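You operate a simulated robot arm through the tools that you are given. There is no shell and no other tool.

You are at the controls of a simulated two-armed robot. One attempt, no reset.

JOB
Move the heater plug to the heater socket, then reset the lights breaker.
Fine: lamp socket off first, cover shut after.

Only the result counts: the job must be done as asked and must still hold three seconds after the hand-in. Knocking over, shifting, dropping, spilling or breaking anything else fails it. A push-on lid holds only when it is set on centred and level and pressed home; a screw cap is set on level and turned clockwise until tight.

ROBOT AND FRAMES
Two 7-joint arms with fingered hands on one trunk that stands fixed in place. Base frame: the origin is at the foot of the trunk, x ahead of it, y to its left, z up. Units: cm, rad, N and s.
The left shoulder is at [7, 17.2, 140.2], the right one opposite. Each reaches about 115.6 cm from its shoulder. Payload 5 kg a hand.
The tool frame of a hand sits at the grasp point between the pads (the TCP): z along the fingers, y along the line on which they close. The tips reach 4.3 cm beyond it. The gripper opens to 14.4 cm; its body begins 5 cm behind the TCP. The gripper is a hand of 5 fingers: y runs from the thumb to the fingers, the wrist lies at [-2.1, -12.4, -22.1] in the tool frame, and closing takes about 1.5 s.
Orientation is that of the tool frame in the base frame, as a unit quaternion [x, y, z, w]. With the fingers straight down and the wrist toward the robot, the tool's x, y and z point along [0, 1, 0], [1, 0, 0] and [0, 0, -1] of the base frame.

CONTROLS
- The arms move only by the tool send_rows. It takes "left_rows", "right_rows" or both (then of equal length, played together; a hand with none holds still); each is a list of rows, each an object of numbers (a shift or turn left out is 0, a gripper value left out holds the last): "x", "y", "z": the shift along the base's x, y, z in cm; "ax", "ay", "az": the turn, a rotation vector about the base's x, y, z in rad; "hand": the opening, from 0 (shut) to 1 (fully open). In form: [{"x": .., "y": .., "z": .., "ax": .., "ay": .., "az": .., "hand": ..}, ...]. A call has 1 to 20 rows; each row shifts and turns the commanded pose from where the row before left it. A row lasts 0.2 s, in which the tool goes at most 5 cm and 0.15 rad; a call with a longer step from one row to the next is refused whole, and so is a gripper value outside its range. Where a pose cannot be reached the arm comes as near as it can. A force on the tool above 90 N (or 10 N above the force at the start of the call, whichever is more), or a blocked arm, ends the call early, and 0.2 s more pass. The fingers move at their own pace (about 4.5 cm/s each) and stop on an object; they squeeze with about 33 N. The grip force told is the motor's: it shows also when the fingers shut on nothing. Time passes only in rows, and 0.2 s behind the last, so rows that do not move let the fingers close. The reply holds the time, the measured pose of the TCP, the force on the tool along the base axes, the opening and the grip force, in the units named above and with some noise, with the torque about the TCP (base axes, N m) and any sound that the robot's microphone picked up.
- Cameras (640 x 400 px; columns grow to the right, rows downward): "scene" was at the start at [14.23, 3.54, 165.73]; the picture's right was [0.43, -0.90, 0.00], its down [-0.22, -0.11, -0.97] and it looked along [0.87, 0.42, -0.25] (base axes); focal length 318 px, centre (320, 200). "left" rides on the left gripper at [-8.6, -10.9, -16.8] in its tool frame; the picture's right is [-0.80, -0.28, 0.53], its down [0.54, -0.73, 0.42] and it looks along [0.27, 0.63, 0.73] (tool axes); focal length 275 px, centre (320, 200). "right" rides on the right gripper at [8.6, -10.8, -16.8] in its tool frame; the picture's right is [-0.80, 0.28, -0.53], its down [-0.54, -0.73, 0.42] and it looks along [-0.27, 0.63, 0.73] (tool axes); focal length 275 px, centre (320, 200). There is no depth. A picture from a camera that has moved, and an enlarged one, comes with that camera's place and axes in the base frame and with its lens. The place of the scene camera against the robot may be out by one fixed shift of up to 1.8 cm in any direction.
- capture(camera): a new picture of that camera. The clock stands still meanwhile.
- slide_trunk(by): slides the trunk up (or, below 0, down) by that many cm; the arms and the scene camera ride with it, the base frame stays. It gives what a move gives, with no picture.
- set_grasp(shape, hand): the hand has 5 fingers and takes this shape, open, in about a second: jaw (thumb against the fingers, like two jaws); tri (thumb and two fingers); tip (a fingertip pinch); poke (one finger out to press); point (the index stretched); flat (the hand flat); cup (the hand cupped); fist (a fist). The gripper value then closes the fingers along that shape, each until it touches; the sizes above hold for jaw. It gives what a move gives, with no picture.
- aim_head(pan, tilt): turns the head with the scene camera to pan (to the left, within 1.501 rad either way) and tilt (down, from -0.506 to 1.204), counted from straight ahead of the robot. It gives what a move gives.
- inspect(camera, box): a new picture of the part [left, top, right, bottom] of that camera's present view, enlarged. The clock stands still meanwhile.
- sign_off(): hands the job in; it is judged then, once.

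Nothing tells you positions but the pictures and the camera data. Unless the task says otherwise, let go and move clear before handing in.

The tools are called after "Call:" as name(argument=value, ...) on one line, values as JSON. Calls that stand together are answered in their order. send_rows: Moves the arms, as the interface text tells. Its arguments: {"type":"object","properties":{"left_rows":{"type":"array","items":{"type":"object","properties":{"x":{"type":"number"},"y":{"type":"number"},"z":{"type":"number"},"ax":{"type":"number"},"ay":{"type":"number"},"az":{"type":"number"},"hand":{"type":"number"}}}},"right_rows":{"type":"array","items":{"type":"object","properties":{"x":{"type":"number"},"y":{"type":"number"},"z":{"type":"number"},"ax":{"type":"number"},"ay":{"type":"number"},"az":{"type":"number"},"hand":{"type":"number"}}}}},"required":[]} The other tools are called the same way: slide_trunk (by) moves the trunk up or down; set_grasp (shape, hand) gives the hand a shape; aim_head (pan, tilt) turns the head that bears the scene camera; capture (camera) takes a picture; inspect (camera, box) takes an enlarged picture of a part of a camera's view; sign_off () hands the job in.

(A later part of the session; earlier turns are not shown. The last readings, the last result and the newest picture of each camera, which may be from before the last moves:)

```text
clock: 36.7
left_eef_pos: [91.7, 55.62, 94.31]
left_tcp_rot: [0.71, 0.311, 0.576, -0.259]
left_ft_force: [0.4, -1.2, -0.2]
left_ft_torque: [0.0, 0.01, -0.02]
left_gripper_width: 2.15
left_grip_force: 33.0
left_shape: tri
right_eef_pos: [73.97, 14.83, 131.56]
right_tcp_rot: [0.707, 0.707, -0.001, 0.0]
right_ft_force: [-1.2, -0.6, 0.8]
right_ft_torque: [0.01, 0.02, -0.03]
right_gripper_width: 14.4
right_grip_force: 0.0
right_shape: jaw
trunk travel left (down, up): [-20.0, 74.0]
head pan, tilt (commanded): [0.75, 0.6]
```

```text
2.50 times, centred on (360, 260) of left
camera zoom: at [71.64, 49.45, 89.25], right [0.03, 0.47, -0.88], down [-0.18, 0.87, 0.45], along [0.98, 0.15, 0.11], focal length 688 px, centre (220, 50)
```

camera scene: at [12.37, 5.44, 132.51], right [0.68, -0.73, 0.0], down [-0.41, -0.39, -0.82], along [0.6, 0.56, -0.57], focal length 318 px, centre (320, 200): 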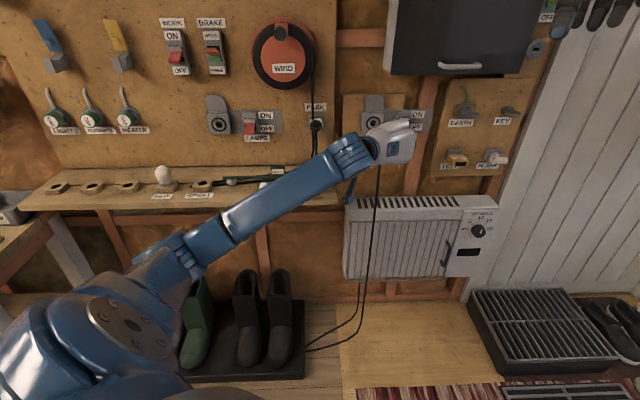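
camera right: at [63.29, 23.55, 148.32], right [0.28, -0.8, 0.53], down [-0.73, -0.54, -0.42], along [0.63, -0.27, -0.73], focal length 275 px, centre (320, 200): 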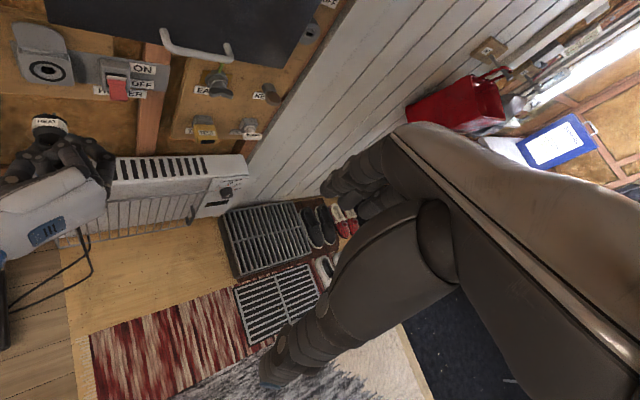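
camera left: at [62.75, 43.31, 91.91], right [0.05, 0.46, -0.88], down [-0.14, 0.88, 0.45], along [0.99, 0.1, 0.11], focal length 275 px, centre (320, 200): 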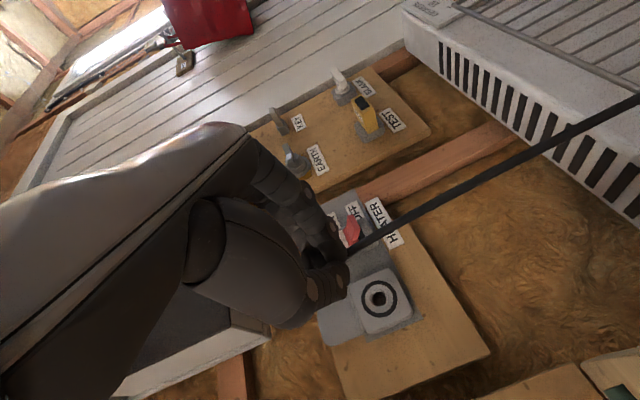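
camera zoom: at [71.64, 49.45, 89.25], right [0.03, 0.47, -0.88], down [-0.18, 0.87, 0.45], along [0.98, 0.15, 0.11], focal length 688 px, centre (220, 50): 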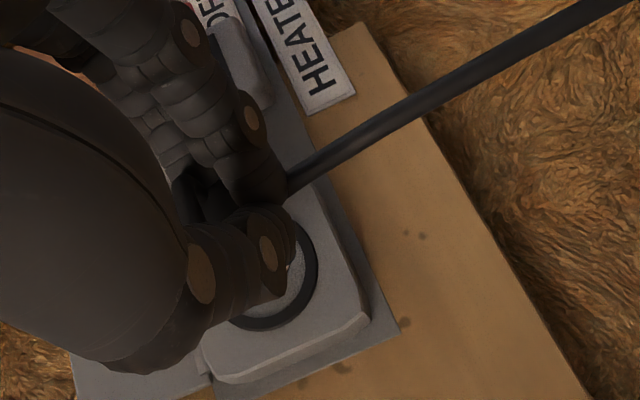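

Call:
send_rows(left_rows=[{"x": 0.2, "y": 0.2}, {"x": 0.2, "y": 0.2}, {"x": 0.2, "y": 0.2}, {"x": 0.2, "y": 0.2}])

Call:
inspect(camera="right", box=[0, 20, 96, 116])

```text
clock: 37.7
left_eef_pos: [92.41, 56.36, 94.19]
left_tcp_rot: [0.71, 0.31, 0.577, -0.259]
left_ft_force: [-4.0, -0.1, -0.3]
left_ft_torque: [-0.04, 0.04, 0.12]
left_gripper_width: 2.15
left_grip_force: 33.2
left_shape: tri
right_eef_pos: [73.94, 15.01, 131.62]
right_tcp_rot: [0.707, 0.707, 0.0, 0.0]
right_ft_force: [-0.4, -0.2, -0.3]
right_ft_torque: [0.04, 0.01, 0.02]
right_gripper_width: 14.38
right_grip_force: 0.0
right_shape: jaw
trunk travel left (down, up): [-20.0, 74.0]
head pan, tilt (commanded): [0.75, 0.6]
```

```text
4.17 times, centred on (48, 68) of right
camera zoom: at [63.14, 23.59, 148.38], right [0.28, -0.8, 0.53], down [-0.73, -0.54, -0.42], along [0.63, -0.27, -0.73], focal length 1147 px, centre (1453, 750)
```

zoom: 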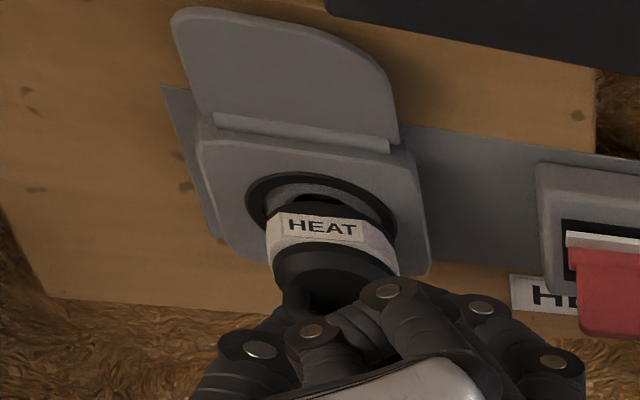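

Light contact on the right side of the funnel (about 4 N). Nudging 2 mm left and continuing to press in.

Call:
send_rows(left_rows=[{"x": -0.14, "y": 0.14}, {"x": 0.18, "y": 0.18}, {"x": 0.18, "y": 0.18}, {"x": 0.18, "y": 0.18}, {"x": 0.18, "y": 0.18}])

Call:
inspect(camera="right", box=[0, 20, 96, 116])

Call:
inspect(camera="left", box=[290, 180, 430, 340])

```text
clock: 38.9
left_eef_pos: [93.16, 57.31, 94.31]
left_tcp_rot: [0.71, 0.309, 0.577, -0.258]
left_ft_force: [-10.2, -5.6, -1.2]
left_ft_torque: [-0.04, 0.11, 0.27]
left_gripper_width: 2.16
left_grip_force: 32.3
left_shape: tri
right_eef_pos: [73.95, 14.82, 131.65]
right_tcp_rot: [0.707, 0.707, 0.0, 0.0]
right_ft_force: [0.3, 0.6, -0.7]
right_ft_torque: [-0.03, 0.02, -0.02]
right_gripper_width: 14.36
right_grip_force: 0.0
right_shape: jaw
trunk travel left (down, up): [-20.0, 74.0]
head pan, tilt (commanded): [0.75, 0.6]
```

```text
4.17 times, centred on (48, 68) of right
camera zoom: at [63.06, 23.52, 148.43], right [0.28, -0.8, 0.53], down [-0.73, -0.54, -0.42], along [0.63, -0.27, -0.73], focal length 1147 px, centre (1453, 750)
```

zoom: 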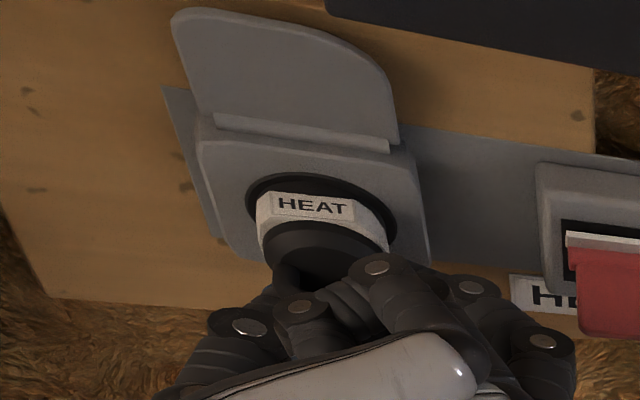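

```text
2.50 times, centred on (360, 260) of left
camera zoom: at [72.92, 51.09, 89.25], right [0.03, 0.46, -0.89], down [-0.18, 0.87, 0.45], along [0.98, 0.15, 0.11], focal length 688 px, centre (220, 50)
```

zoom: 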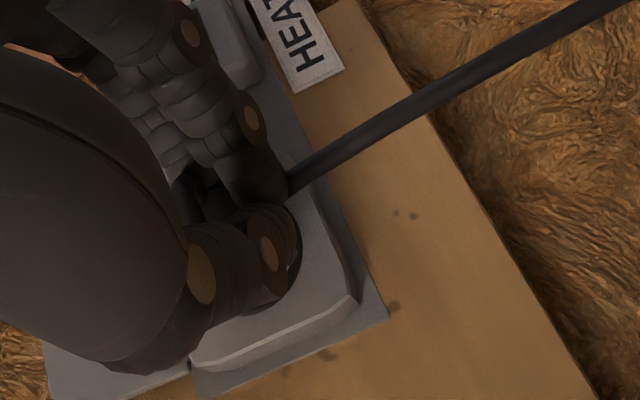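

The plug is entering and centred on the ring, with force building along the wall normal (about 11 N). Continuing to press home.

Call:
send_rows(left_rows=[{"x": 0.2, "y": 0.2}, {"x": 0.2, "y": 0.2}, {"x": 0.2, "y": 0.2}, {"x": 0.2, "y": 0.2}])

Call:
inspect(camera="right", box=[0, 20, 96, 116])

```text
clock: 39.9
left_eef_pos: [93.73, 57.39, 94.33]
left_tcp_rot: [0.712, 0.308, 0.576, -0.258]
left_ft_force: [-53.8, -46.2, -18.4]
left_ft_torque: [-0.4, 0.84, 0.56]
left_gripper_width: 2.56
left_grip_force: 33.0
left_shape: tri
right_eef_pos: [73.73, 14.58, 131.74]
right_tcp_rot: [0.707, 0.707, 0.002, -0.001]
right_ft_force: [-0.5, -0.5, 0.3]
right_ft_torque: [0.0, 0.0, 0.01]
right_gripper_width: 14.38
right_grip_force: 0.0
right_shape: jaw
trunk travel left (down, up): [-20.0, 74.0]
head pan, tilt (commanded): [0.75, 0.6]
```

```text
4.17 times, centred on (48, 68) of right
camera zoom: at [62.79, 23.16, 148.6], right [0.28, -0.8, 0.53], down [-0.73, -0.54, -0.43], along [0.63, -0.27, -0.73], focal length 1147 px, centre (1453, 750)
```

zoom: 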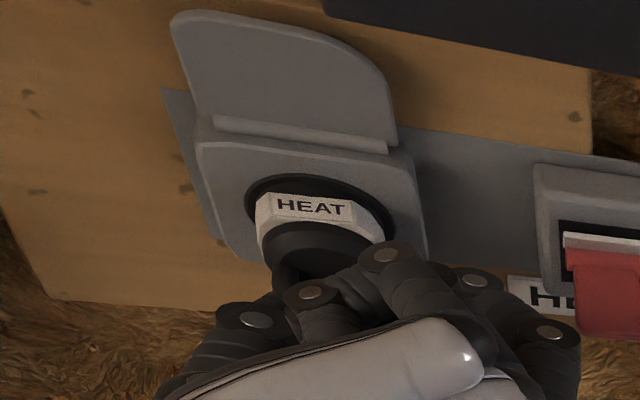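

About 70 N along the wall normal and the plug no longer moves, so it has bottomed out with its flange on the ring. I'll relax the push and confirm it's home before letting go.

Call:
send_rows(left_rows=[{"x": -0.25, "y": -0.3}, {"x": -0.2, "y": -0.25}])

Call:
inspect(camera="right", box=[16, 40, 64, 88])

Call:
inspect(camera="left", box=[290, 180, 430, 340])

```text
clock: 40.5
left_eef_pos: [93.6, 57.44, 94.5]
left_tcp_rot: [0.71, 0.309, 0.577, -0.259]
left_ft_force: [-13.8, -25.9, -16.0]
left_ft_torque: [-0.28, 0.42, -0.44]
left_gripper_width: 2.4
left_grip_force: 32.6
left_shape: tri
right_eef_pos: [74.1, 14.89, 131.58]
right_tcp_rot: [0.708, 0.707, 0.0, -0.001]
right_ft_force: [-0.6, -0.5, 0.7]
right_ft_torque: [-0.01, 0.0, -0.02]
right_gripper_width: 14.38
right_grip_force: 0.1
right_shape: jaw
trunk travel left (down, up): [-20.0, 74.0]
head pan, tilt (commanded): [0.75, 0.6]
```

```text
8.33 times, centred on (40, 64) of right
camera zoom: at [63.3, 23.41, 148.37], right [0.28, -0.8, 0.53], down [-0.73, -0.54, -0.42], along [0.63, -0.27, -0.73], focal length 2294 px, centre (2653, 1333)
```

zoom: 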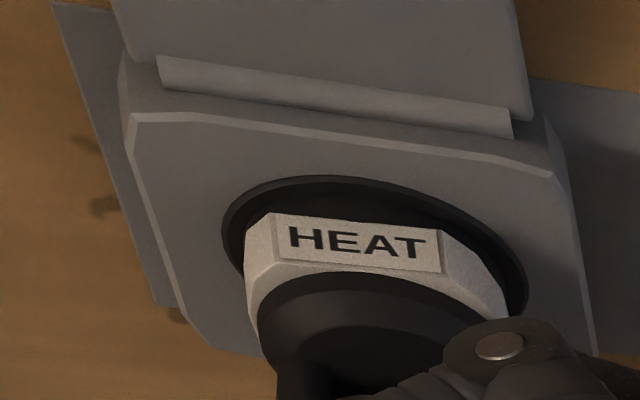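

```text
2.50 times, centred on (360, 260) of left
camera zoom: at [73.46, 51.27, 89.31], right [0.03, 0.47, -0.88], down [-0.18, 0.87, 0.45], along [0.98, 0.15, 0.11], focal length 688 px, centre (220, 50)
```

zoom: 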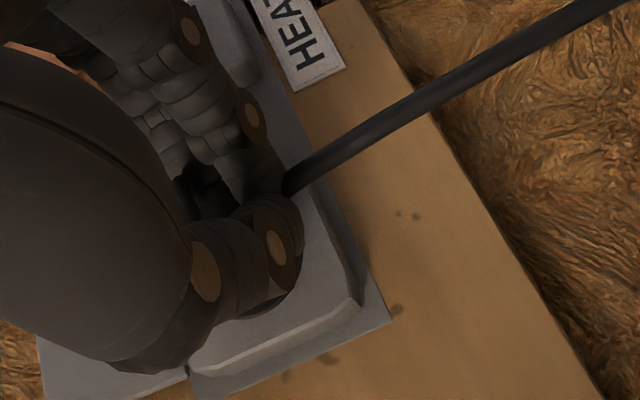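

It looks properly seated: the collar sits flush in the ring, as it did in the lamps socket. I'll relax the remaining force and open the fingers just enough to release.

Call:
send_rows(left_rows=[{"x": -0.1, "y": -0.25, "z": -0.1}, {"hand": 0.25}, {"hand": 0.35}, {"hand": 0.5}, {"hand": 0.5}, {"hand": 0.5}])

Call:
inspect(camera="right", box=[0, 20, 96, 116])

Call:
inspect(camera="left", box=[270, 160, 430, 340])

```text
clock: 41.9
left_eef_pos: [93.36, 57.33, 94.3]
left_tcp_rot: [0.71, 0.311, 0.577, -0.258]
left_ft_force: [0.9, -0.5, -0.9]
left_ft_torque: [0.0, -0.01, 0.03]
left_gripper_width: 7.15
left_grip_force: 0.1
left_shape: tri
right_eef_pos: [74.07, 15.02, 131.64]
right_tcp_rot: [0.707, 0.707, 0.0, -0.001]
right_ft_force: [-0.6, -1.0, 0.0]
right_ft_torque: [-0.01, -0.01, 0.03]
right_gripper_width: 14.39
right_grip_force: 0.1
right_shape: jaw
trunk travel left (down, up): [-20.0, 74.0]
head pan, tilt (commanded): [0.75, 0.6]
```

```text
4.17 times, centred on (48, 68) of right
camera zoom: at [63.17, 23.64, 148.37], right [0.28, -0.8, 0.53], down [-0.73, -0.54, -0.42], along [0.63, -0.27, -0.73], focal length 1147 px, centre (1453, 750)
```

zoom: 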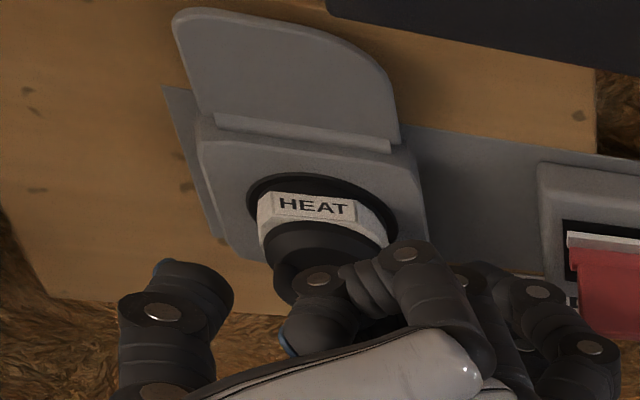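

```text
2.22 times, centred on (350, 250) of left
camera zoom: at [73.23, 51.16, 89.2], right [0.03, 0.46, -0.88], down [-0.18, 0.87, 0.45], along [0.98, 0.15, 0.11], focal length 612 px, centre (253, 89)
```

zoom: 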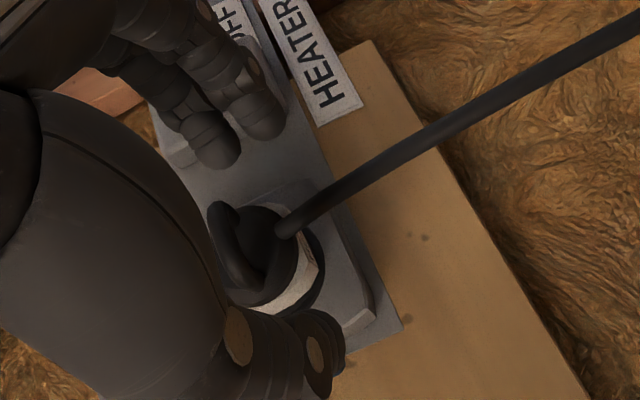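

The plug stays put. Backing the hand straight out.

Call:
send_rows(left_rows=[{"x": -0.9, "y": -1.0, "z": 0.28}, {"x": -1.3, "y": -1.4, "z": 0.4}, {"x": -1.6, "y": -1.7, "z": 0.5}, {"x": -2.0, "y": -2.2, "z": 0.6}, {"x": -2.0, "y": -2.2, "z": 0.6}, {"x": -2.0, "y": -2.2, "z": 0.6}])

Call:
capture(camera="left")

Call:
inspect(camera="right", box=[0, 20, 96, 116])

Call:
capture(camera="scene")

```text
clock: 43.3
left_eef_pos: [83.57, 46.1, 97.26]
left_tcp_rot: [0.709, 0.311, 0.577, -0.259]
left_ft_force: [-0.9, -0.7, 0.2]
left_ft_torque: [-0.03, 0.0, 0.01]
left_gripper_width: 7.14
left_grip_force: 0.0
left_shape: tri
right_eef_pos: [74.0, 14.89, 131.65]
right_tcp_rot: [0.708, 0.707, 0.0, 0.0]
right_ft_force: [-0.2, 0.2, 0.8]
right_ft_torque: [0.01, 0.01, -0.02]
right_gripper_width: 14.38
right_grip_force: 0.1
right_shape: jaw
trunk travel left (down, up): [-20.0, 74.0]
head pan, tilt (commanded): [0.75, 0.6]
```

```text
taken
camera left: at [63.39, 40.01, 92.22], right [0.03, 0.47, -0.88], down [-0.18, 0.87, 0.45], along [0.98, 0.15, 0.11], focal length 275 px, centre (320, 200)
```

left: 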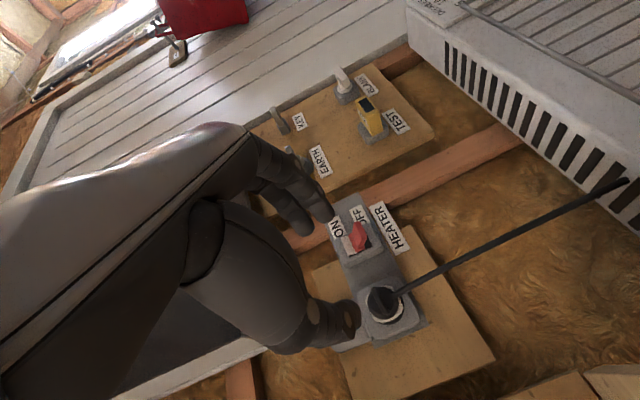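

```text
4.17 times, centred on (48, 68) of right
camera zoom: at [63.12, 23.53, 148.41], right [0.28, -0.8, 0.53], down [-0.73, -0.54, -0.42], along [0.63, -0.27, -0.73], focal length 1147 px, centre (1453, 750)
```

zoom: 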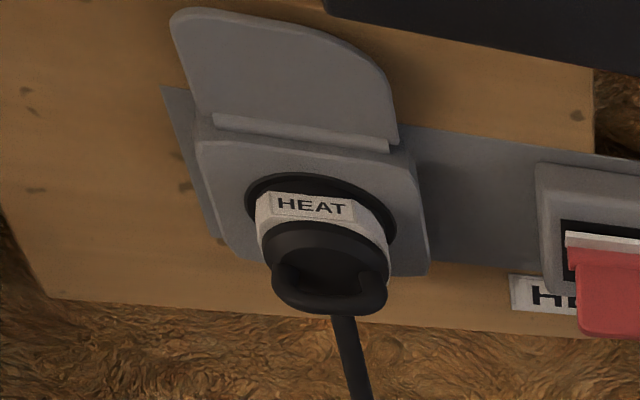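

```text
taken
camera scene: at [12.23, 5.44, 132.53], right [0.68, -0.73, 0.0], down [-0.41, -0.39, -0.83], along [0.6, 0.56, -0.56], focal length 318 px, centre (320, 200)
```

scene: 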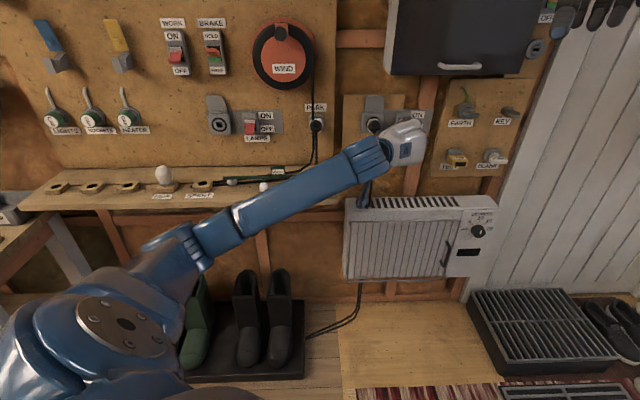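

The plug is seated in the heater socket and the hand is clear. Next is the fuse box cover, whose handle is near [103, 39.6, 115] by triangulation. I'll take a look at the cover from the right camera and a higher scene view before planning the lift.

Call:
capture(camera="right")

Call:
aim_head(pan=0.55, tilt=0.3)

Call:
capture(camera="scene")

Call:
inspect(camera="scene", box=[300, 60, 500, 185])

```text
taken
camera right: at [63.12, 23.53, 148.41], right [0.28, -0.8, 0.53], down [-0.73, -0.54, -0.42], along [0.63, -0.27, -0.73], focal length 275 px, centre (320, 200)
```

right: 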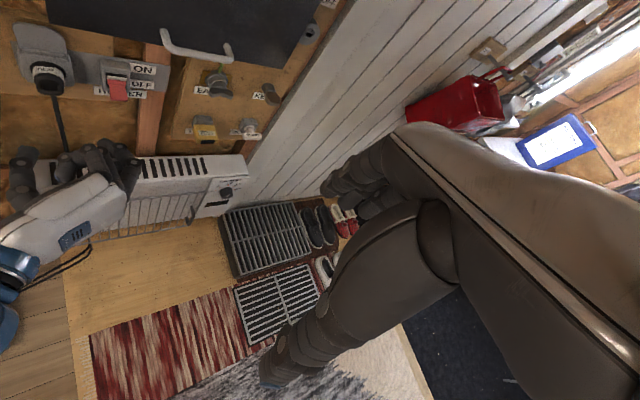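

```text
clock: 44.1
left_eef_pos: [83.58, 46.25, 97.19]
left_tcp_rot: [0.709, 0.311, 0.577, -0.258]
left_ft_force: [-0.1, -0.3, -0.9]
left_ft_torque: [0.0, -0.01, -0.01]
left_gripper_width: 7.15
left_grip_force: 0.1
left_shape: tri
right_eef_pos: [74.0, 15.06, 131.72]
right_tcp_rot: [0.707, 0.707, 0.0, 0.0]
right_ft_force: [0.5, 0.2, 0.3]
right_ft_torque: [0.03, 0.01, 0.01]
right_gripper_width: 14.39
right_grip_force: 0.0
right_shape: jaw
trunk travel left (down, up): [-20.0, 74.0]
head pan, tilt (commanded): [0.55, 0.3]
```

```text
taken
camera scene: at [13.78, 4.35, 135.26], right [0.52, -0.85, 0.0], down [-0.25, -0.16, -0.95], along [0.81, 0.5, -0.3], focal length 318 px, centre (320, 200)
```

scene: 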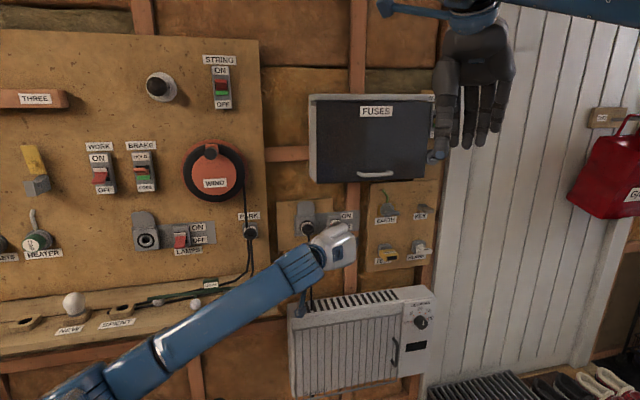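

```text
3.20 times, centred on (400, 122) of scene
camera zoom: at [13.78, 4.35, 135.26], right [0.52, -0.85, 0.0], down [-0.25, -0.16, -0.95], along [0.81, 0.5, -0.3], focal length 1019 px, centre (64, 448)
```

zoom: 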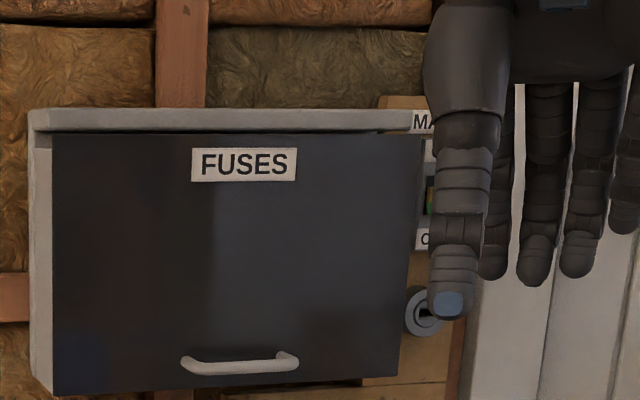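

The cover is hinged at its top edge (z≈137), about 24 cm tall, with the handle bar 3 cm proud of it near r=45, z=115. I'll have the right hand lift and hold the cover so the left stays free for the breaker. I'm moving the left hand aside and starting to turn the right hand toward the wall.

Call:
send_rows(left_rows=[{"x": -2.0, "y": 0.5}, {"x": -3.2, "y": 1.2}, {"x": -3.2, "y": 1.2}, {"x": -3.2, "y": 1.2}, {"x": -3.2, "y": 1.2}, {"x": -3.2, "y": 1.2}, {"x": -3.2, "y": 1.2}, {"x": -3.2, "y": 1.2}], right_rows=[{"az": 0.1309}, {"az": 0.1309}, {"az": 0.1309}, {"az": 0.1309}, {"az": 0.1309}, {"az": 0.1309}, {}, {}])

Call:
capture(camera="right")

Call:
capture(camera="scene")

```text
clock: 45.9
left_eef_pos: [59.26, 55.11, 97.25]
left_tcp_rot: [0.71, 0.309, 0.577, -0.26]
left_ft_force: [0.0, -0.1, 0.8]
left_ft_torque: [0.0, 0.01, 0.03]
left_gripper_width: 7.17
left_grip_force: 0.0
left_shape: tri
right_eef_pos: [73.91, 14.77, 131.72]
right_tcp_rot: [0.382, 0.924, 0.002, 0.001]
right_ft_force: [-0.7, 0.2, 0.5]
right_ft_torque: [0.0, -0.07, -0.02]
right_gripper_width: 14.37
right_grip_force: 0.1
right_shape: jaw
trunk travel left (down, up): [-20.0, 74.0]
head pan, tilt (commanded): [0.55, 0.3]
```

```text
taken
camera right: at [60.1, 13.3, 148.47], right [0.76, -0.36, 0.54], down [-0.13, -0.9, -0.42], along [0.63, 0.25, -0.73], focal length 275 px, centre (320, 200)
```

right: 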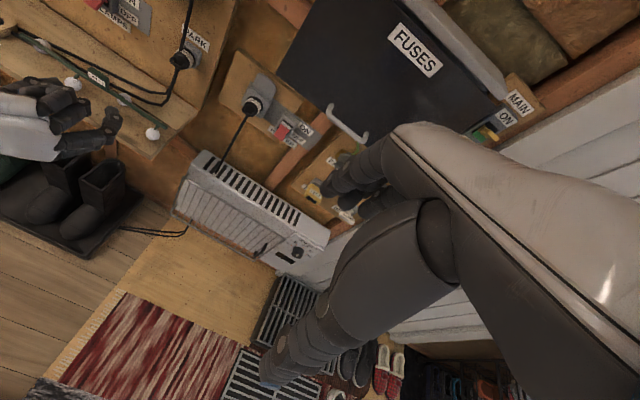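

```text
taken
camera scene: at [13.62, 4.34, 135.3], right [0.52, -0.85, 0.0], down [-0.25, -0.15, -0.96], along [0.81, 0.5, -0.29], focal length 318 px, centre (320, 200)
```

scene: 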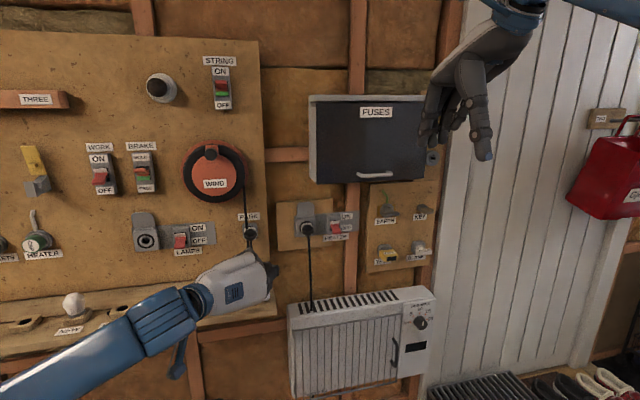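

The right hand yawed fine. I'll zoom on the handle and the plug from this camera.

Call:
inspect(camera="right", box=[310, 80, 390, 150])

Call:
inspect(camera="right", box=[220, 60, 320, 150])

Call:
inspect(camera="right", box=[270, 0, 550, 150])

Call:
inspect(camera="scene", box=[270, 180, 370, 250])

```text
5.71 times, centred on (350, 115) of right
camera zoom: at [60.1, 13.3, 148.47], right [0.76, -0.36, 0.54], down [-0.13, -0.9, -0.42], along [0.63, 0.25, -0.73], focal length 1573 px, centre (149, 686)
```

zoom: 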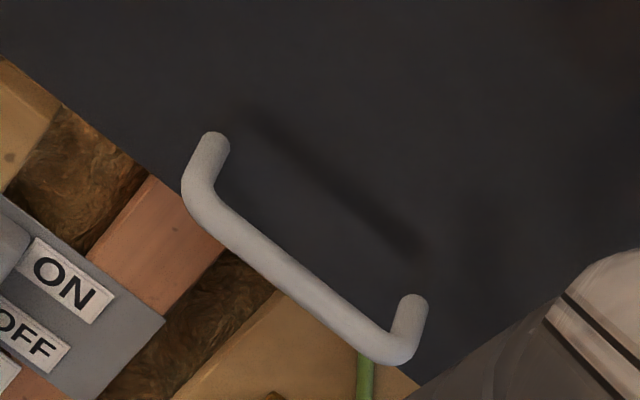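

```text
4.44 times, centred on (270, 105) of right
camera zoom: at [60.1, 13.3, 148.47], right [0.76, -0.36, 0.54], down [-0.13, -0.9, -0.42], along [0.63, 0.25, -0.73], focal length 1224 px, centre (542, 622)
```

zoom: 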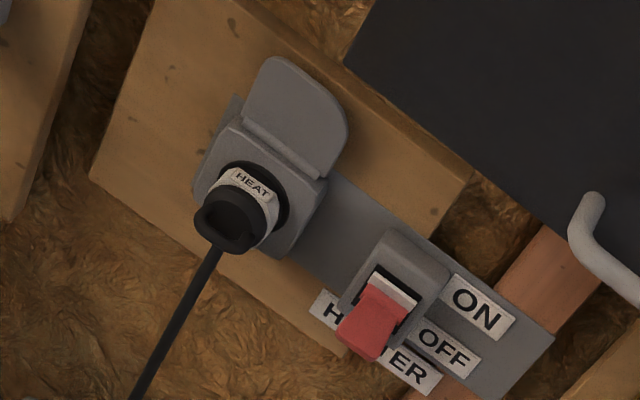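

```text
2.29 times, centred on (410, 75) of right
camera zoom: at [60.1, 13.3, 148.47], right [0.76, -0.36, 0.54], down [-0.13, -0.9, -0.42], along [0.63, 0.25, -0.73], focal length 629 px, centre (114, 486)
```

zoom: 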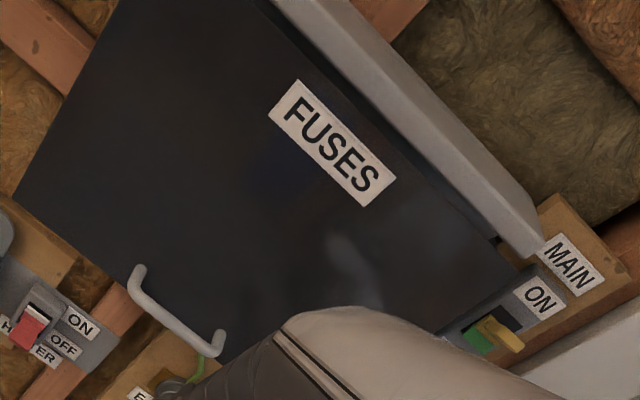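

```text
5.71 times, centred on (320, 215) of scene
camera zoom: at [13.62, 4.34, 135.3], right [0.52, -0.85, 0.0], down [-0.25, -0.15, -0.96], along [0.81, 0.5, -0.29], focal length 1820 px, centre (320, 114)
```

zoom: 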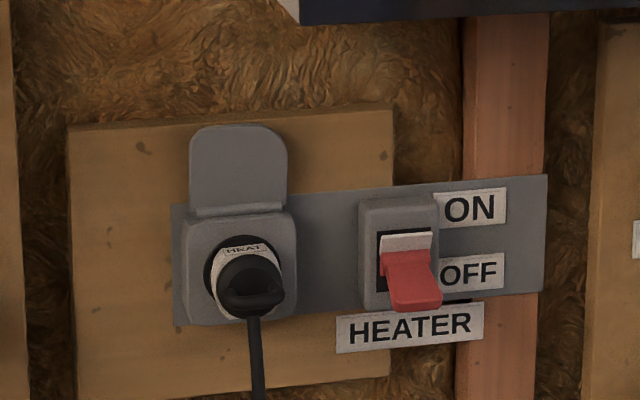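

The plug looks fully home in the heater socket. Next I'll raise the trunk 10 cm for better reach, set the right hand to the three-finger grasp, and pitch it up to face the cover's handle.

Call:
slide_trunk(by=10)

Call:
set_grasp(hand="right", shape="tri")

Call:
send_rows(right_rows=[{"x": 0.8, "y": 0.6, "z": -2, "ax": 0.0969, "ay": -0.0969}, {"x": 0.8, "y": 0.6, "z": -2, "ax": 0.0969, "ay": -0.0969}, {"x": 0.8, "y": 0.6, "z": -2, "ax": 0.0969, "ay": -0.0969}, {"x": 0.8, "y": 0.6, "z": -2, "ax": 0.0969, "ay": -0.0969}, {"x": 0.8, "y": 0.6, "z": -2, "ax": 0.0969, "ay": -0.0969}, {"x": 0.8, "y": 0.6, "z": -2, "ax": 0.0969, "ay": -0.0969}, {"x": 0.8, "y": 0.6, "z": -2, "ax": 0.0969, "ay": -0.0969}, {"x": 0.8, "y": 0.6, "z": -2, "ax": 0.0969, "ay": -0.0969}, {"x": 0.8, "y": 0.6, "z": -2, "ax": 0.0969, "ay": -0.0969}, {"x": 0.8, "y": 0.6, "z": -2, "ax": 0.0969, "ay": -0.0969}])

Call:
capture(camera="right")

Call:
capture(camera="scene")

```text
clock: 47.2
left_eef_pos: [59.43, 55.24, 107.09]
left_tcp_rot: [0.71, 0.311, 0.577, -0.259]
left_ft_force: [0.0, -0.3, -0.5]
left_ft_torque: [0.05, 0.01, -0.01]
left_gripper_width: 7.16
left_grip_force: 0.1
left_shape: tri
right_eef_pos: [74.1, 14.85, 141.45]
right_tcp_rot: [0.383, 0.924, -0.001, 0.0]
right_ft_force: [-0.1, -0.1, 0.8]
right_ft_torque: [0.01, 0.0, -0.03]
right_gripper_width: 14.4
right_grip_force: 0.1
right_shape: jaw
trunk travel left (down, up): [-30.0, 64.0]
head pan, tilt (commanded): [0.55, 0.3]
```

```text
clock: 48.1
left_eef_pos: [59.3, 55.15, 107.06]
left_tcp_rot: [0.709, 0.311, 0.578, -0.258]
left_ft_force: [0.3, 0.2, -0.3]
left_ft_torque: [-0.02, -0.01, 0.01]
left_gripper_width: 7.16
left_grip_force: 0.0
left_shape: tri
right_eef_pos: [74.06, 14.88, 141.63]
right_tcp_rot: [0.382, 0.924, 0.0, 0.001]
right_ft_force: [-0.5, -0.1, -0.3]
right_ft_torque: [-0.01, 0.0, 0.02]
right_gripper_width: 14.39
right_grip_force: 0.0
right_shape: tri
trunk travel left (down, up): [-30.0, 64.0]
head pan, tilt (commanded): [0.55, 0.3]
```

```text
clock: 50.3
left_eef_pos: [59.58, 55.12, 106.95]
left_tcp_rot: [0.712, 0.309, 0.576, -0.258]
left_ft_force: [-0.2, -0.6, -1.0]
left_ft_torque: [0.06, -0.05, 0.04]
left_gripper_width: 7.14
left_grip_force: 0.1
left_shape: tri
right_eef_pos: [82.69, 20.7, 121.01]
right_tcp_rot: [0.298, 0.716, 0.583, 0.241]
right_ft_force: [0.9, -0.4, -5.1]
right_ft_torque: [0.35, -0.21, 0.12]
right_gripper_width: 14.34
right_grip_force: 0.0
right_shape: tri
trunk travel left (down, up): [-30.0, 64.0]
head pan, tilt (commanded): [0.55, 0.3]
```

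```text
taken
camera right: at [63.29, 13.73, 113.78], right [0.23, -0.89, 0.38], down [0.57, -0.2, -0.8], along [0.79, 0.4, 0.46], focal length 275 px, centre (320, 200)
```

right: 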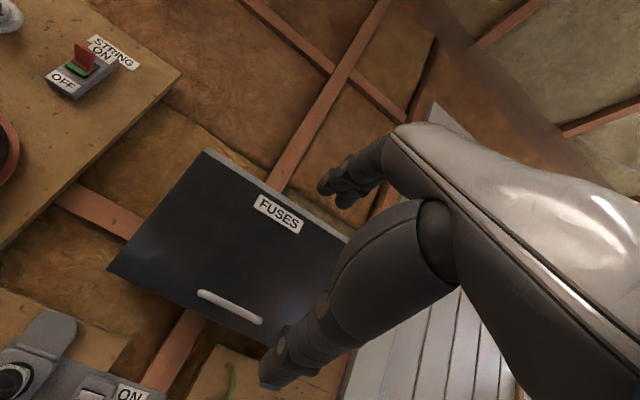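

```text
taken
camera scene: at [14.11, 4.3, 145.18], right [0.52, -0.85, 0.0], down [-0.25, -0.15, -0.95], along [0.81, 0.5, -0.3], focal length 318 px, centre (320, 200)
```

scene: 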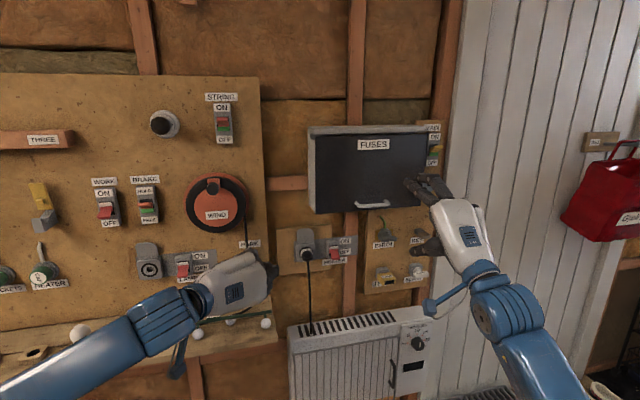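

The right hand now faces the handle. I'll approach to a standoff with the fingers half open.

Call:
send_rows(right_rows=[{"x": 2.44, "y": 2.27, "z": -0.88, "hand": 0.5}, {"x": 2.44, "y": 2.27, "z": -0.88}, {"x": 2.44, "y": 2.27, "z": -0.88}, {"x": 2.44, "y": 2.27, "z": -0.88}, {"x": 2.44, "y": 2.27, "z": -0.88}, {"x": 2.44, "y": 2.27, "z": -0.88}, {}])

Call:
capture(camera="right")

Call:
inspect(camera="scene", box=[290, 100, 490, 280])

Call:
capture(camera="left")

```text
clock: 51.9
left_eef_pos: [59.41, 55.13, 107.03]
left_tcp_rot: [0.71, 0.31, 0.577, -0.258]
left_ft_force: [-0.2, 0.2, 0.2]
left_ft_torque: [-0.02, 0.03, -0.01]
left_gripper_width: 7.18
left_grip_force: 0.0
left_shape: tri
right_eef_pos: [96.59, 34.52, 116.3]
right_tcp_rot: [0.296, 0.715, 0.585, 0.241]
right_ft_force: [0.5, -0.5, 0.5]
right_ft_torque: [-0.04, 0.02, 0.0]
right_gripper_width: 7.24
right_grip_force: 0.1
right_shape: tri
trunk travel left (down, up): [-30.0, 64.0]
head pan, tilt (commanded): [0.55, 0.3]
```

```text
taken
camera right: at [77.43, 27.43, 109.06], right [0.23, -0.89, 0.38], down [0.57, -0.19, -0.8], along [0.78, 0.41, 0.47], focal length 275 px, centre (320, 200)
```

right: 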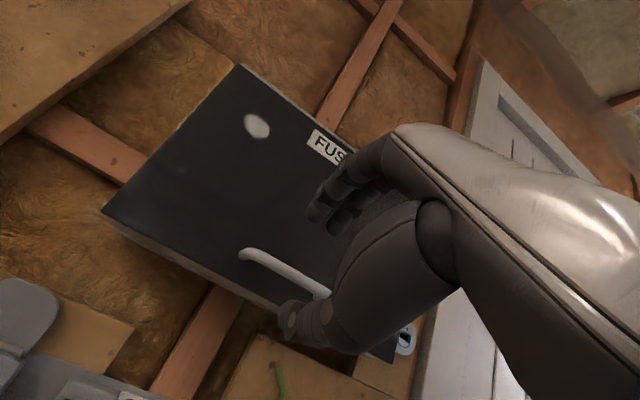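

```text
2.22 times, centred on (390, 190) of scene
camera zoom: at [13.74, 4.24, 145.27], right [0.52, -0.85, 0.0], down [-0.25, -0.15, -0.96], along [0.81, 0.5, -0.3], focal length 708 px, centre (164, 222)
```

zoom: 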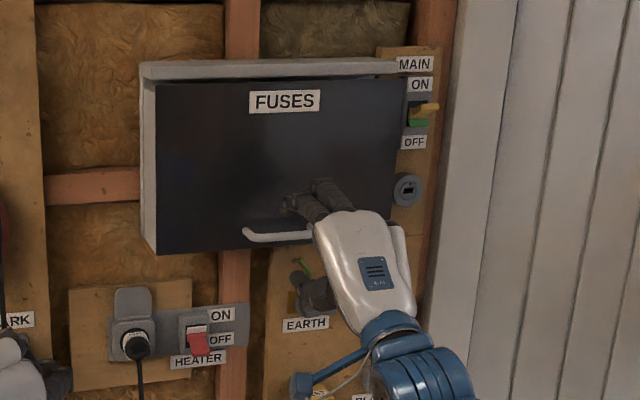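

```text
taken
camera left: at [39.2, 48.98, 102.11], right [0.03, 0.47, -0.88], down [-0.18, 0.87, 0.45], along [0.98, 0.15, 0.11], focal length 275 px, centre (320, 200)
```

left: 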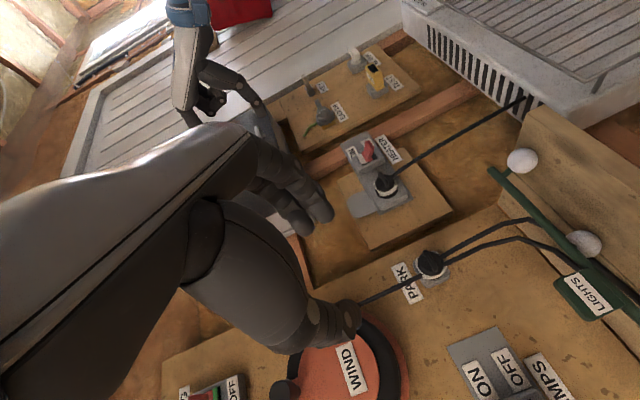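

Call:
inspect(camera="right", box=[220, 160, 400, 360])

Call:
inspect(camera="left", box=[160, 40, 300, 160])

```text
2.00 times, centred on (310, 260) of right
camera zoom: at [77.43, 27.43, 109.06], right [0.23, -0.89, 0.38], down [0.57, -0.19, -0.8], along [0.78, 0.41, 0.47], focal length 551 px, centre (340, 80)
```

zoom: 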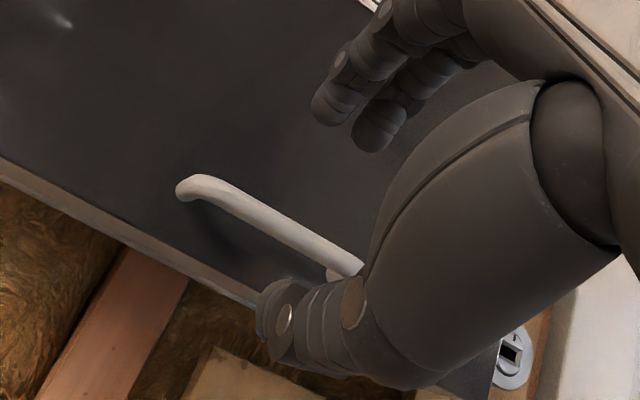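

```text
3.33 times, centred on (230, 100) of left
camera zoom: at [39.2, 48.98, 102.11], right [0.03, 0.47, -0.88], down [-0.18, 0.87, 0.45], along [0.98, 0.15, 0.11], focal length 918 px, centre (620, 533)
```

zoom: 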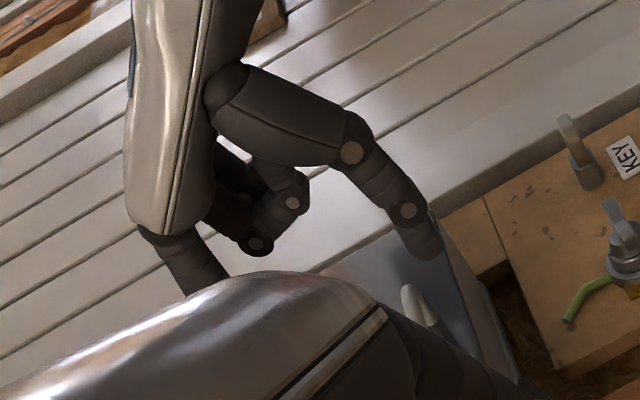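

The handle bar lies between the thumb and fingers and the grasp is centred on it. Advancing so the fingertips reach just behind the bar.

Call:
send_rows(right_rows=[{"x": 1.0, "y": 1.0, "z": -0.17}, {"x": 1.0, "y": 1.0, "z": -0.17}, {"x": 1.0, "y": 1.0, "z": -0.17}, {"x": 1.0, "y": 1.0, "z": -0.17}])

Call:
inspect(camera="right", box=[220, 160, 400, 360])

Call:
inspect(camera="left", box=[160, 40, 300, 160])

```text
clock: 52.9
left_eef_pos: [59.34, 55.04, 107.17]
left_tcp_rot: [0.71, 0.311, 0.577, -0.259]
left_ft_force: [0.6, -0.5, 0.0]
left_ft_torque: [0.01, 0.01, 0.02]
left_gripper_width: 7.18
left_grip_force: 0.0
left_shape: tri
right_eef_pos: [99.82, 37.4, 115.92]
right_tcp_rot: [0.297, 0.715, 0.585, 0.242]
right_ft_force: [0.3, -0.2, 0.0]
right_ft_torque: [0.03, -0.01, 0.01]
right_gripper_width: 7.23
right_grip_force: 0.0
right_shape: tri
right hand out of reach, approached as far as the arm can: row 4
trunk travel left (down, up): [-30.0, 64.0]
head pan, tilt (commanded): [0.55, 0.3]
```

```text
2.00 times, centred on (310, 260) of right
camera zoom: at [80.52, 30.3, 108.7], right [0.23, -0.89, 0.38], down [0.57, -0.19, -0.8], along [0.79, 0.41, 0.47], focal length 551 px, centre (340, 80)
```

zoom: 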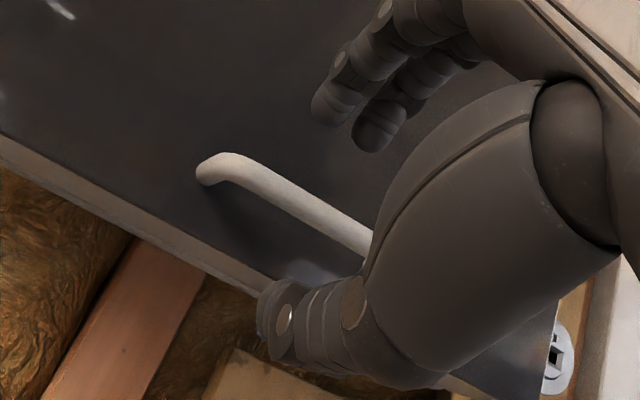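

```text
3.33 times, centred on (230, 100) of left
camera zoom: at [39.24, 49.0, 102.09], right [0.03, 0.47, -0.88], down [-0.18, 0.87, 0.45], along [0.98, 0.15, 0.11], focal length 918 px, centre (620, 533)
```

zoom: 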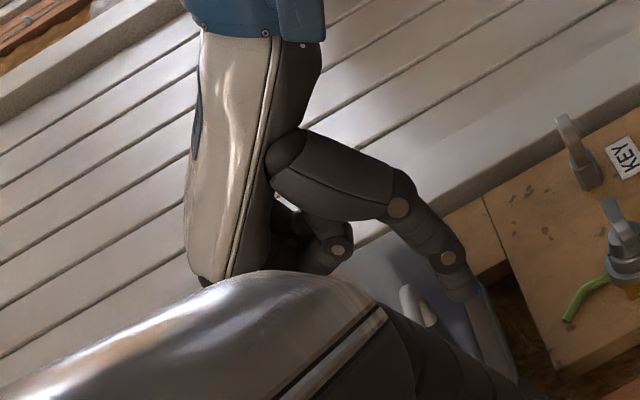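

The right arm is just at its reach limit, about 1.5 cm short. I'll back off, lower the trunk a touch and pitch the hand down more to gain that reach, then retry slightly further left on the bar.

Call:
send_rows(right_rows=[{"x": -1.7, "y": -1.7}, {"x": -1.8, "y": -1.8}])

Call:
slide_trunk(by=-4)

Call:
send_rows(right_rows=[{"x": 0.42, "y": 0.8, "z": 2.28, "ax": -0.0707, "ay": 0.0707}, {"x": 0.42, "y": 0.8, "z": 2.28, "ax": -0.0707, "ay": 0.0707}, {"x": 0.42, "y": 0.8, "z": 2.28, "ax": -0.0707, "ay": 0.0707}, {}])

Call:
capture(camera="right")

Call:
inspect(camera="right", box=[220, 160, 400, 360])

```text
clock: 53.5
left_eef_pos: [59.28, 55.19, 107.19]
left_tcp_rot: [0.71, 0.311, 0.577, -0.258]
left_ft_force: [-0.3, 0.1, 1.0]
left_ft_torque: [-0.01, -0.02, 0.03]
left_gripper_width: 7.21
left_grip_force: 0.0
left_shape: tri
right_eef_pos: [96.07, 33.78, 115.78]
right_tcp_rot: [0.296, 0.716, 0.585, 0.24]
right_ft_force: [0.2, 1.1, 1.0]
right_ft_torque: [-0.02, 0.03, -0.02]
right_gripper_width: 7.24
right_grip_force: 0.1
right_shape: tri
trunk travel left (down, up): [-30.0, 64.0]
head pan, tilt (commanded): [0.55, 0.3]
```

```text
clock: 54.4
left_eef_pos: [59.43, 55.12, 103.21]
left_tcp_rot: [0.71, 0.311, 0.577, -0.259]
left_ft_force: [0.1, -0.1, 0.0]
left_ft_torque: [-0.03, 0.03, -0.06]
left_gripper_width: 7.16
left_grip_force: 0.1
left_shape: tri
right_eef_pos: [96.06, 33.78, 111.78]
right_tcp_rot: [0.297, 0.715, 0.584, 0.242]
right_ft_force: [-0.5, -0.2, 0.3]
right_ft_torque: [-0.01, 0.02, -0.01]
right_gripper_width: 7.25
right_grip_force: 0.1
right_shape: tri
trunk travel left (down, up): [-26.0, 68.0]
head pan, tilt (commanded): [0.55, 0.3]
```

```text
clock: 55.4
left_eef_pos: [59.34, 55.21, 103.11]
left_tcp_rot: [0.71, 0.311, 0.577, -0.259]
left_ft_force: [0.7, 0.6, -0.6]
left_ft_torque: [-0.01, 0.0, 0.05]
left_gripper_width: 7.17
left_grip_force: 0.2
left_shape: tri
right_eef_pos: [97.35, 36.12, 118.47]
right_tcp_rot: [0.33, 0.795, 0.47, 0.194]
right_ft_force: [-0.1, 0.0, -0.3]
right_ft_torque: [0.0, 0.0, 0.0]
right_gripper_width: 7.2
right_grip_force: 0.1
right_shape: tri
trunk travel left (down, up): [-26.0, 68.0]
head pan, tilt (commanded): [0.55, 0.3]
```

```text
taken
camera right: at [77.27, 28.27, 117.03], right [0.33, -0.8, 0.51], down [0.4, -0.37, -0.84], along [0.86, 0.48, 0.2], focal length 275 px, centre (320, 200)
```

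right: 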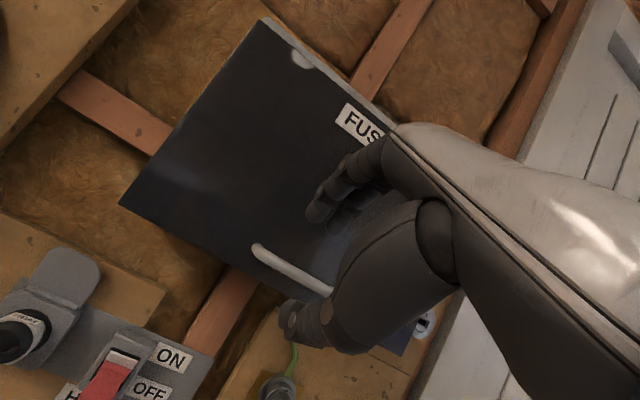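

```text
2.00 times, centred on (310, 260) of right
camera zoom: at [77.27, 28.27, 117.03], right [0.33, -0.8, 0.51], down [0.4, -0.37, -0.84], along [0.86, 0.48, 0.2], focal length 551 px, centre (340, 80)
```

zoom: 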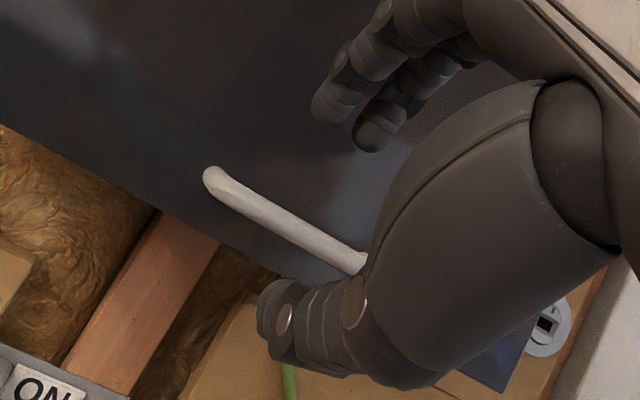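

Call:
send_rows(right_rows=[{"x": 0.83, "y": 0.83, "z": -0.51}, {"x": 0.83, "y": 0.83, "z": -0.51}, {"x": 0.83, "y": 0.83, "z": -0.51}, {"x": 0.83, "y": 0.83, "z": -0.51}])

Call:
inspect(camera="right", box=[220, 160, 400, 360])

```text
clock: 56.4
left_eef_pos: [59.1, 55.04, 103.33]
left_tcp_rot: [0.709, 0.311, 0.578, -0.257]
left_ft_force: [-0.8, 0.3, -0.3]
left_ft_torque: [-0.02, -0.03, -0.04]
left_gripper_width: 7.16
left_grip_force: 0.0
left_shape: tri
right_eef_pos: [100.41, 39.3, 116.79]
right_tcp_rot: [0.329, 0.794, 0.472, 0.196]
right_ft_force: [-16.0, -12.7, 4.2]
right_ft_torque: [0.38, -0.45, 0.13]
right_gripper_width: 6.9
right_grip_force: 0.0
right_shape: tri
trunk travel left (down, up): [-26.0, 68.0]
head pan, tilt (commanded): [0.55, 0.3]
```

```text
2.00 times, centred on (310, 260) of right
camera zoom: at [80.38, 31.35, 115.27], right [0.33, -0.8, 0.5], down [0.4, -0.37, -0.84], along [0.86, 0.48, 0.2], focal length 551 px, centre (340, 80)
```

zoom: 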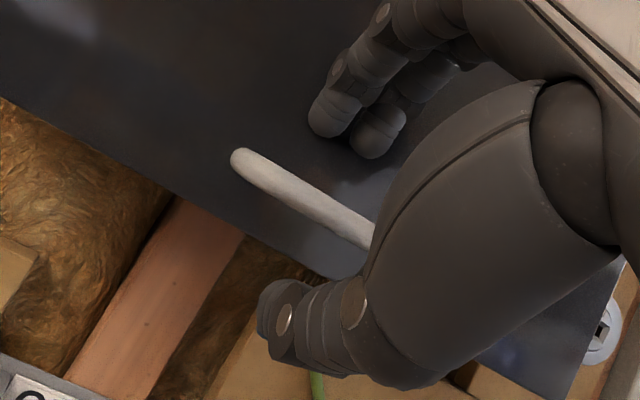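

The fingertips lightly touch the cover behind the bar. Backing off a few millimetres and closing on the handle.

Call:
send_rows(right_rows=[{"x": -0.4, "y": -0.4}, {"hand": 0}, {"hand": 0}, {"hand": 0}, {"hand": 0}, {"hand": 0}, {"hand": 0}, {"hand": 0}])

Call:
inspect(camera="right", box=[220, 160, 400, 360])

Call:
inspect(camera="scene", box=[290, 100, 490, 280])

```text
clock: 58.2
left_eef_pos: [59.37, 55.24, 103.06]
left_tcp_rot: [0.711, 0.311, 0.576, -0.258]
left_ft_force: [-0.5, 0.4, 0.3]
left_ft_torque: [0.03, 0.0, -0.01]
left_gripper_width: 7.15
left_grip_force: 0.1
left_shape: tri
right_eef_pos: [100.55, 39.07, 116.08]
right_tcp_rot: [0.331, 0.796, 0.469, 0.194]
right_ft_force: [-18.0, -13.2, -32.3]
right_ft_torque: [-0.8, 0.79, 0.12]
right_gripper_width: 0.69
right_grip_force: 32.8
right_shape: tri
trunk travel left (down, up): [-26.0, 68.0]
head pan, tilt (commanded): [0.55, 0.3]
```

```text
2.00 times, centred on (310, 260) of right
camera zoom: at [80.41, 31.13, 114.66], right [0.33, -0.8, 0.51], down [0.4, -0.37, -0.84], along [0.86, 0.48, 0.19], focal length 551 px, centre (340, 80)
```

zoom: 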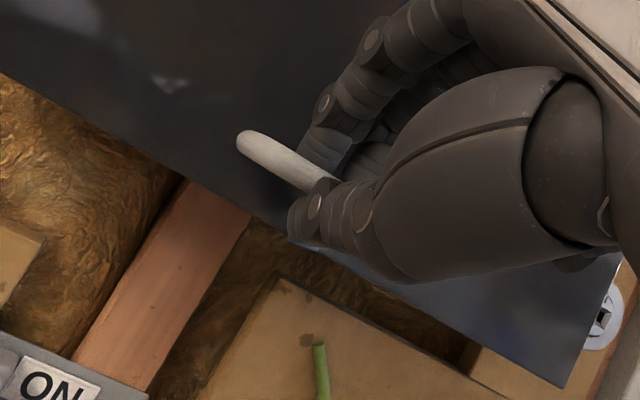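

```text
2.22 times, centred on (390, 190) of scene
camera zoom: at [13.95, 4.33, 141.22], right [0.52, -0.85, 0.0], down [-0.25, -0.15, -0.95], along [0.81, 0.5, -0.3], focal length 708 px, centre (164, 222)
```

zoom: 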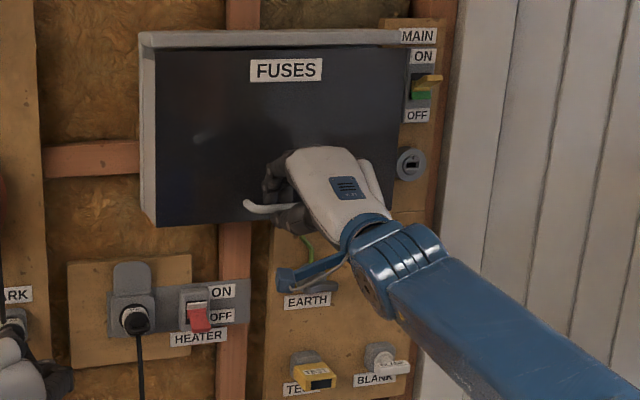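

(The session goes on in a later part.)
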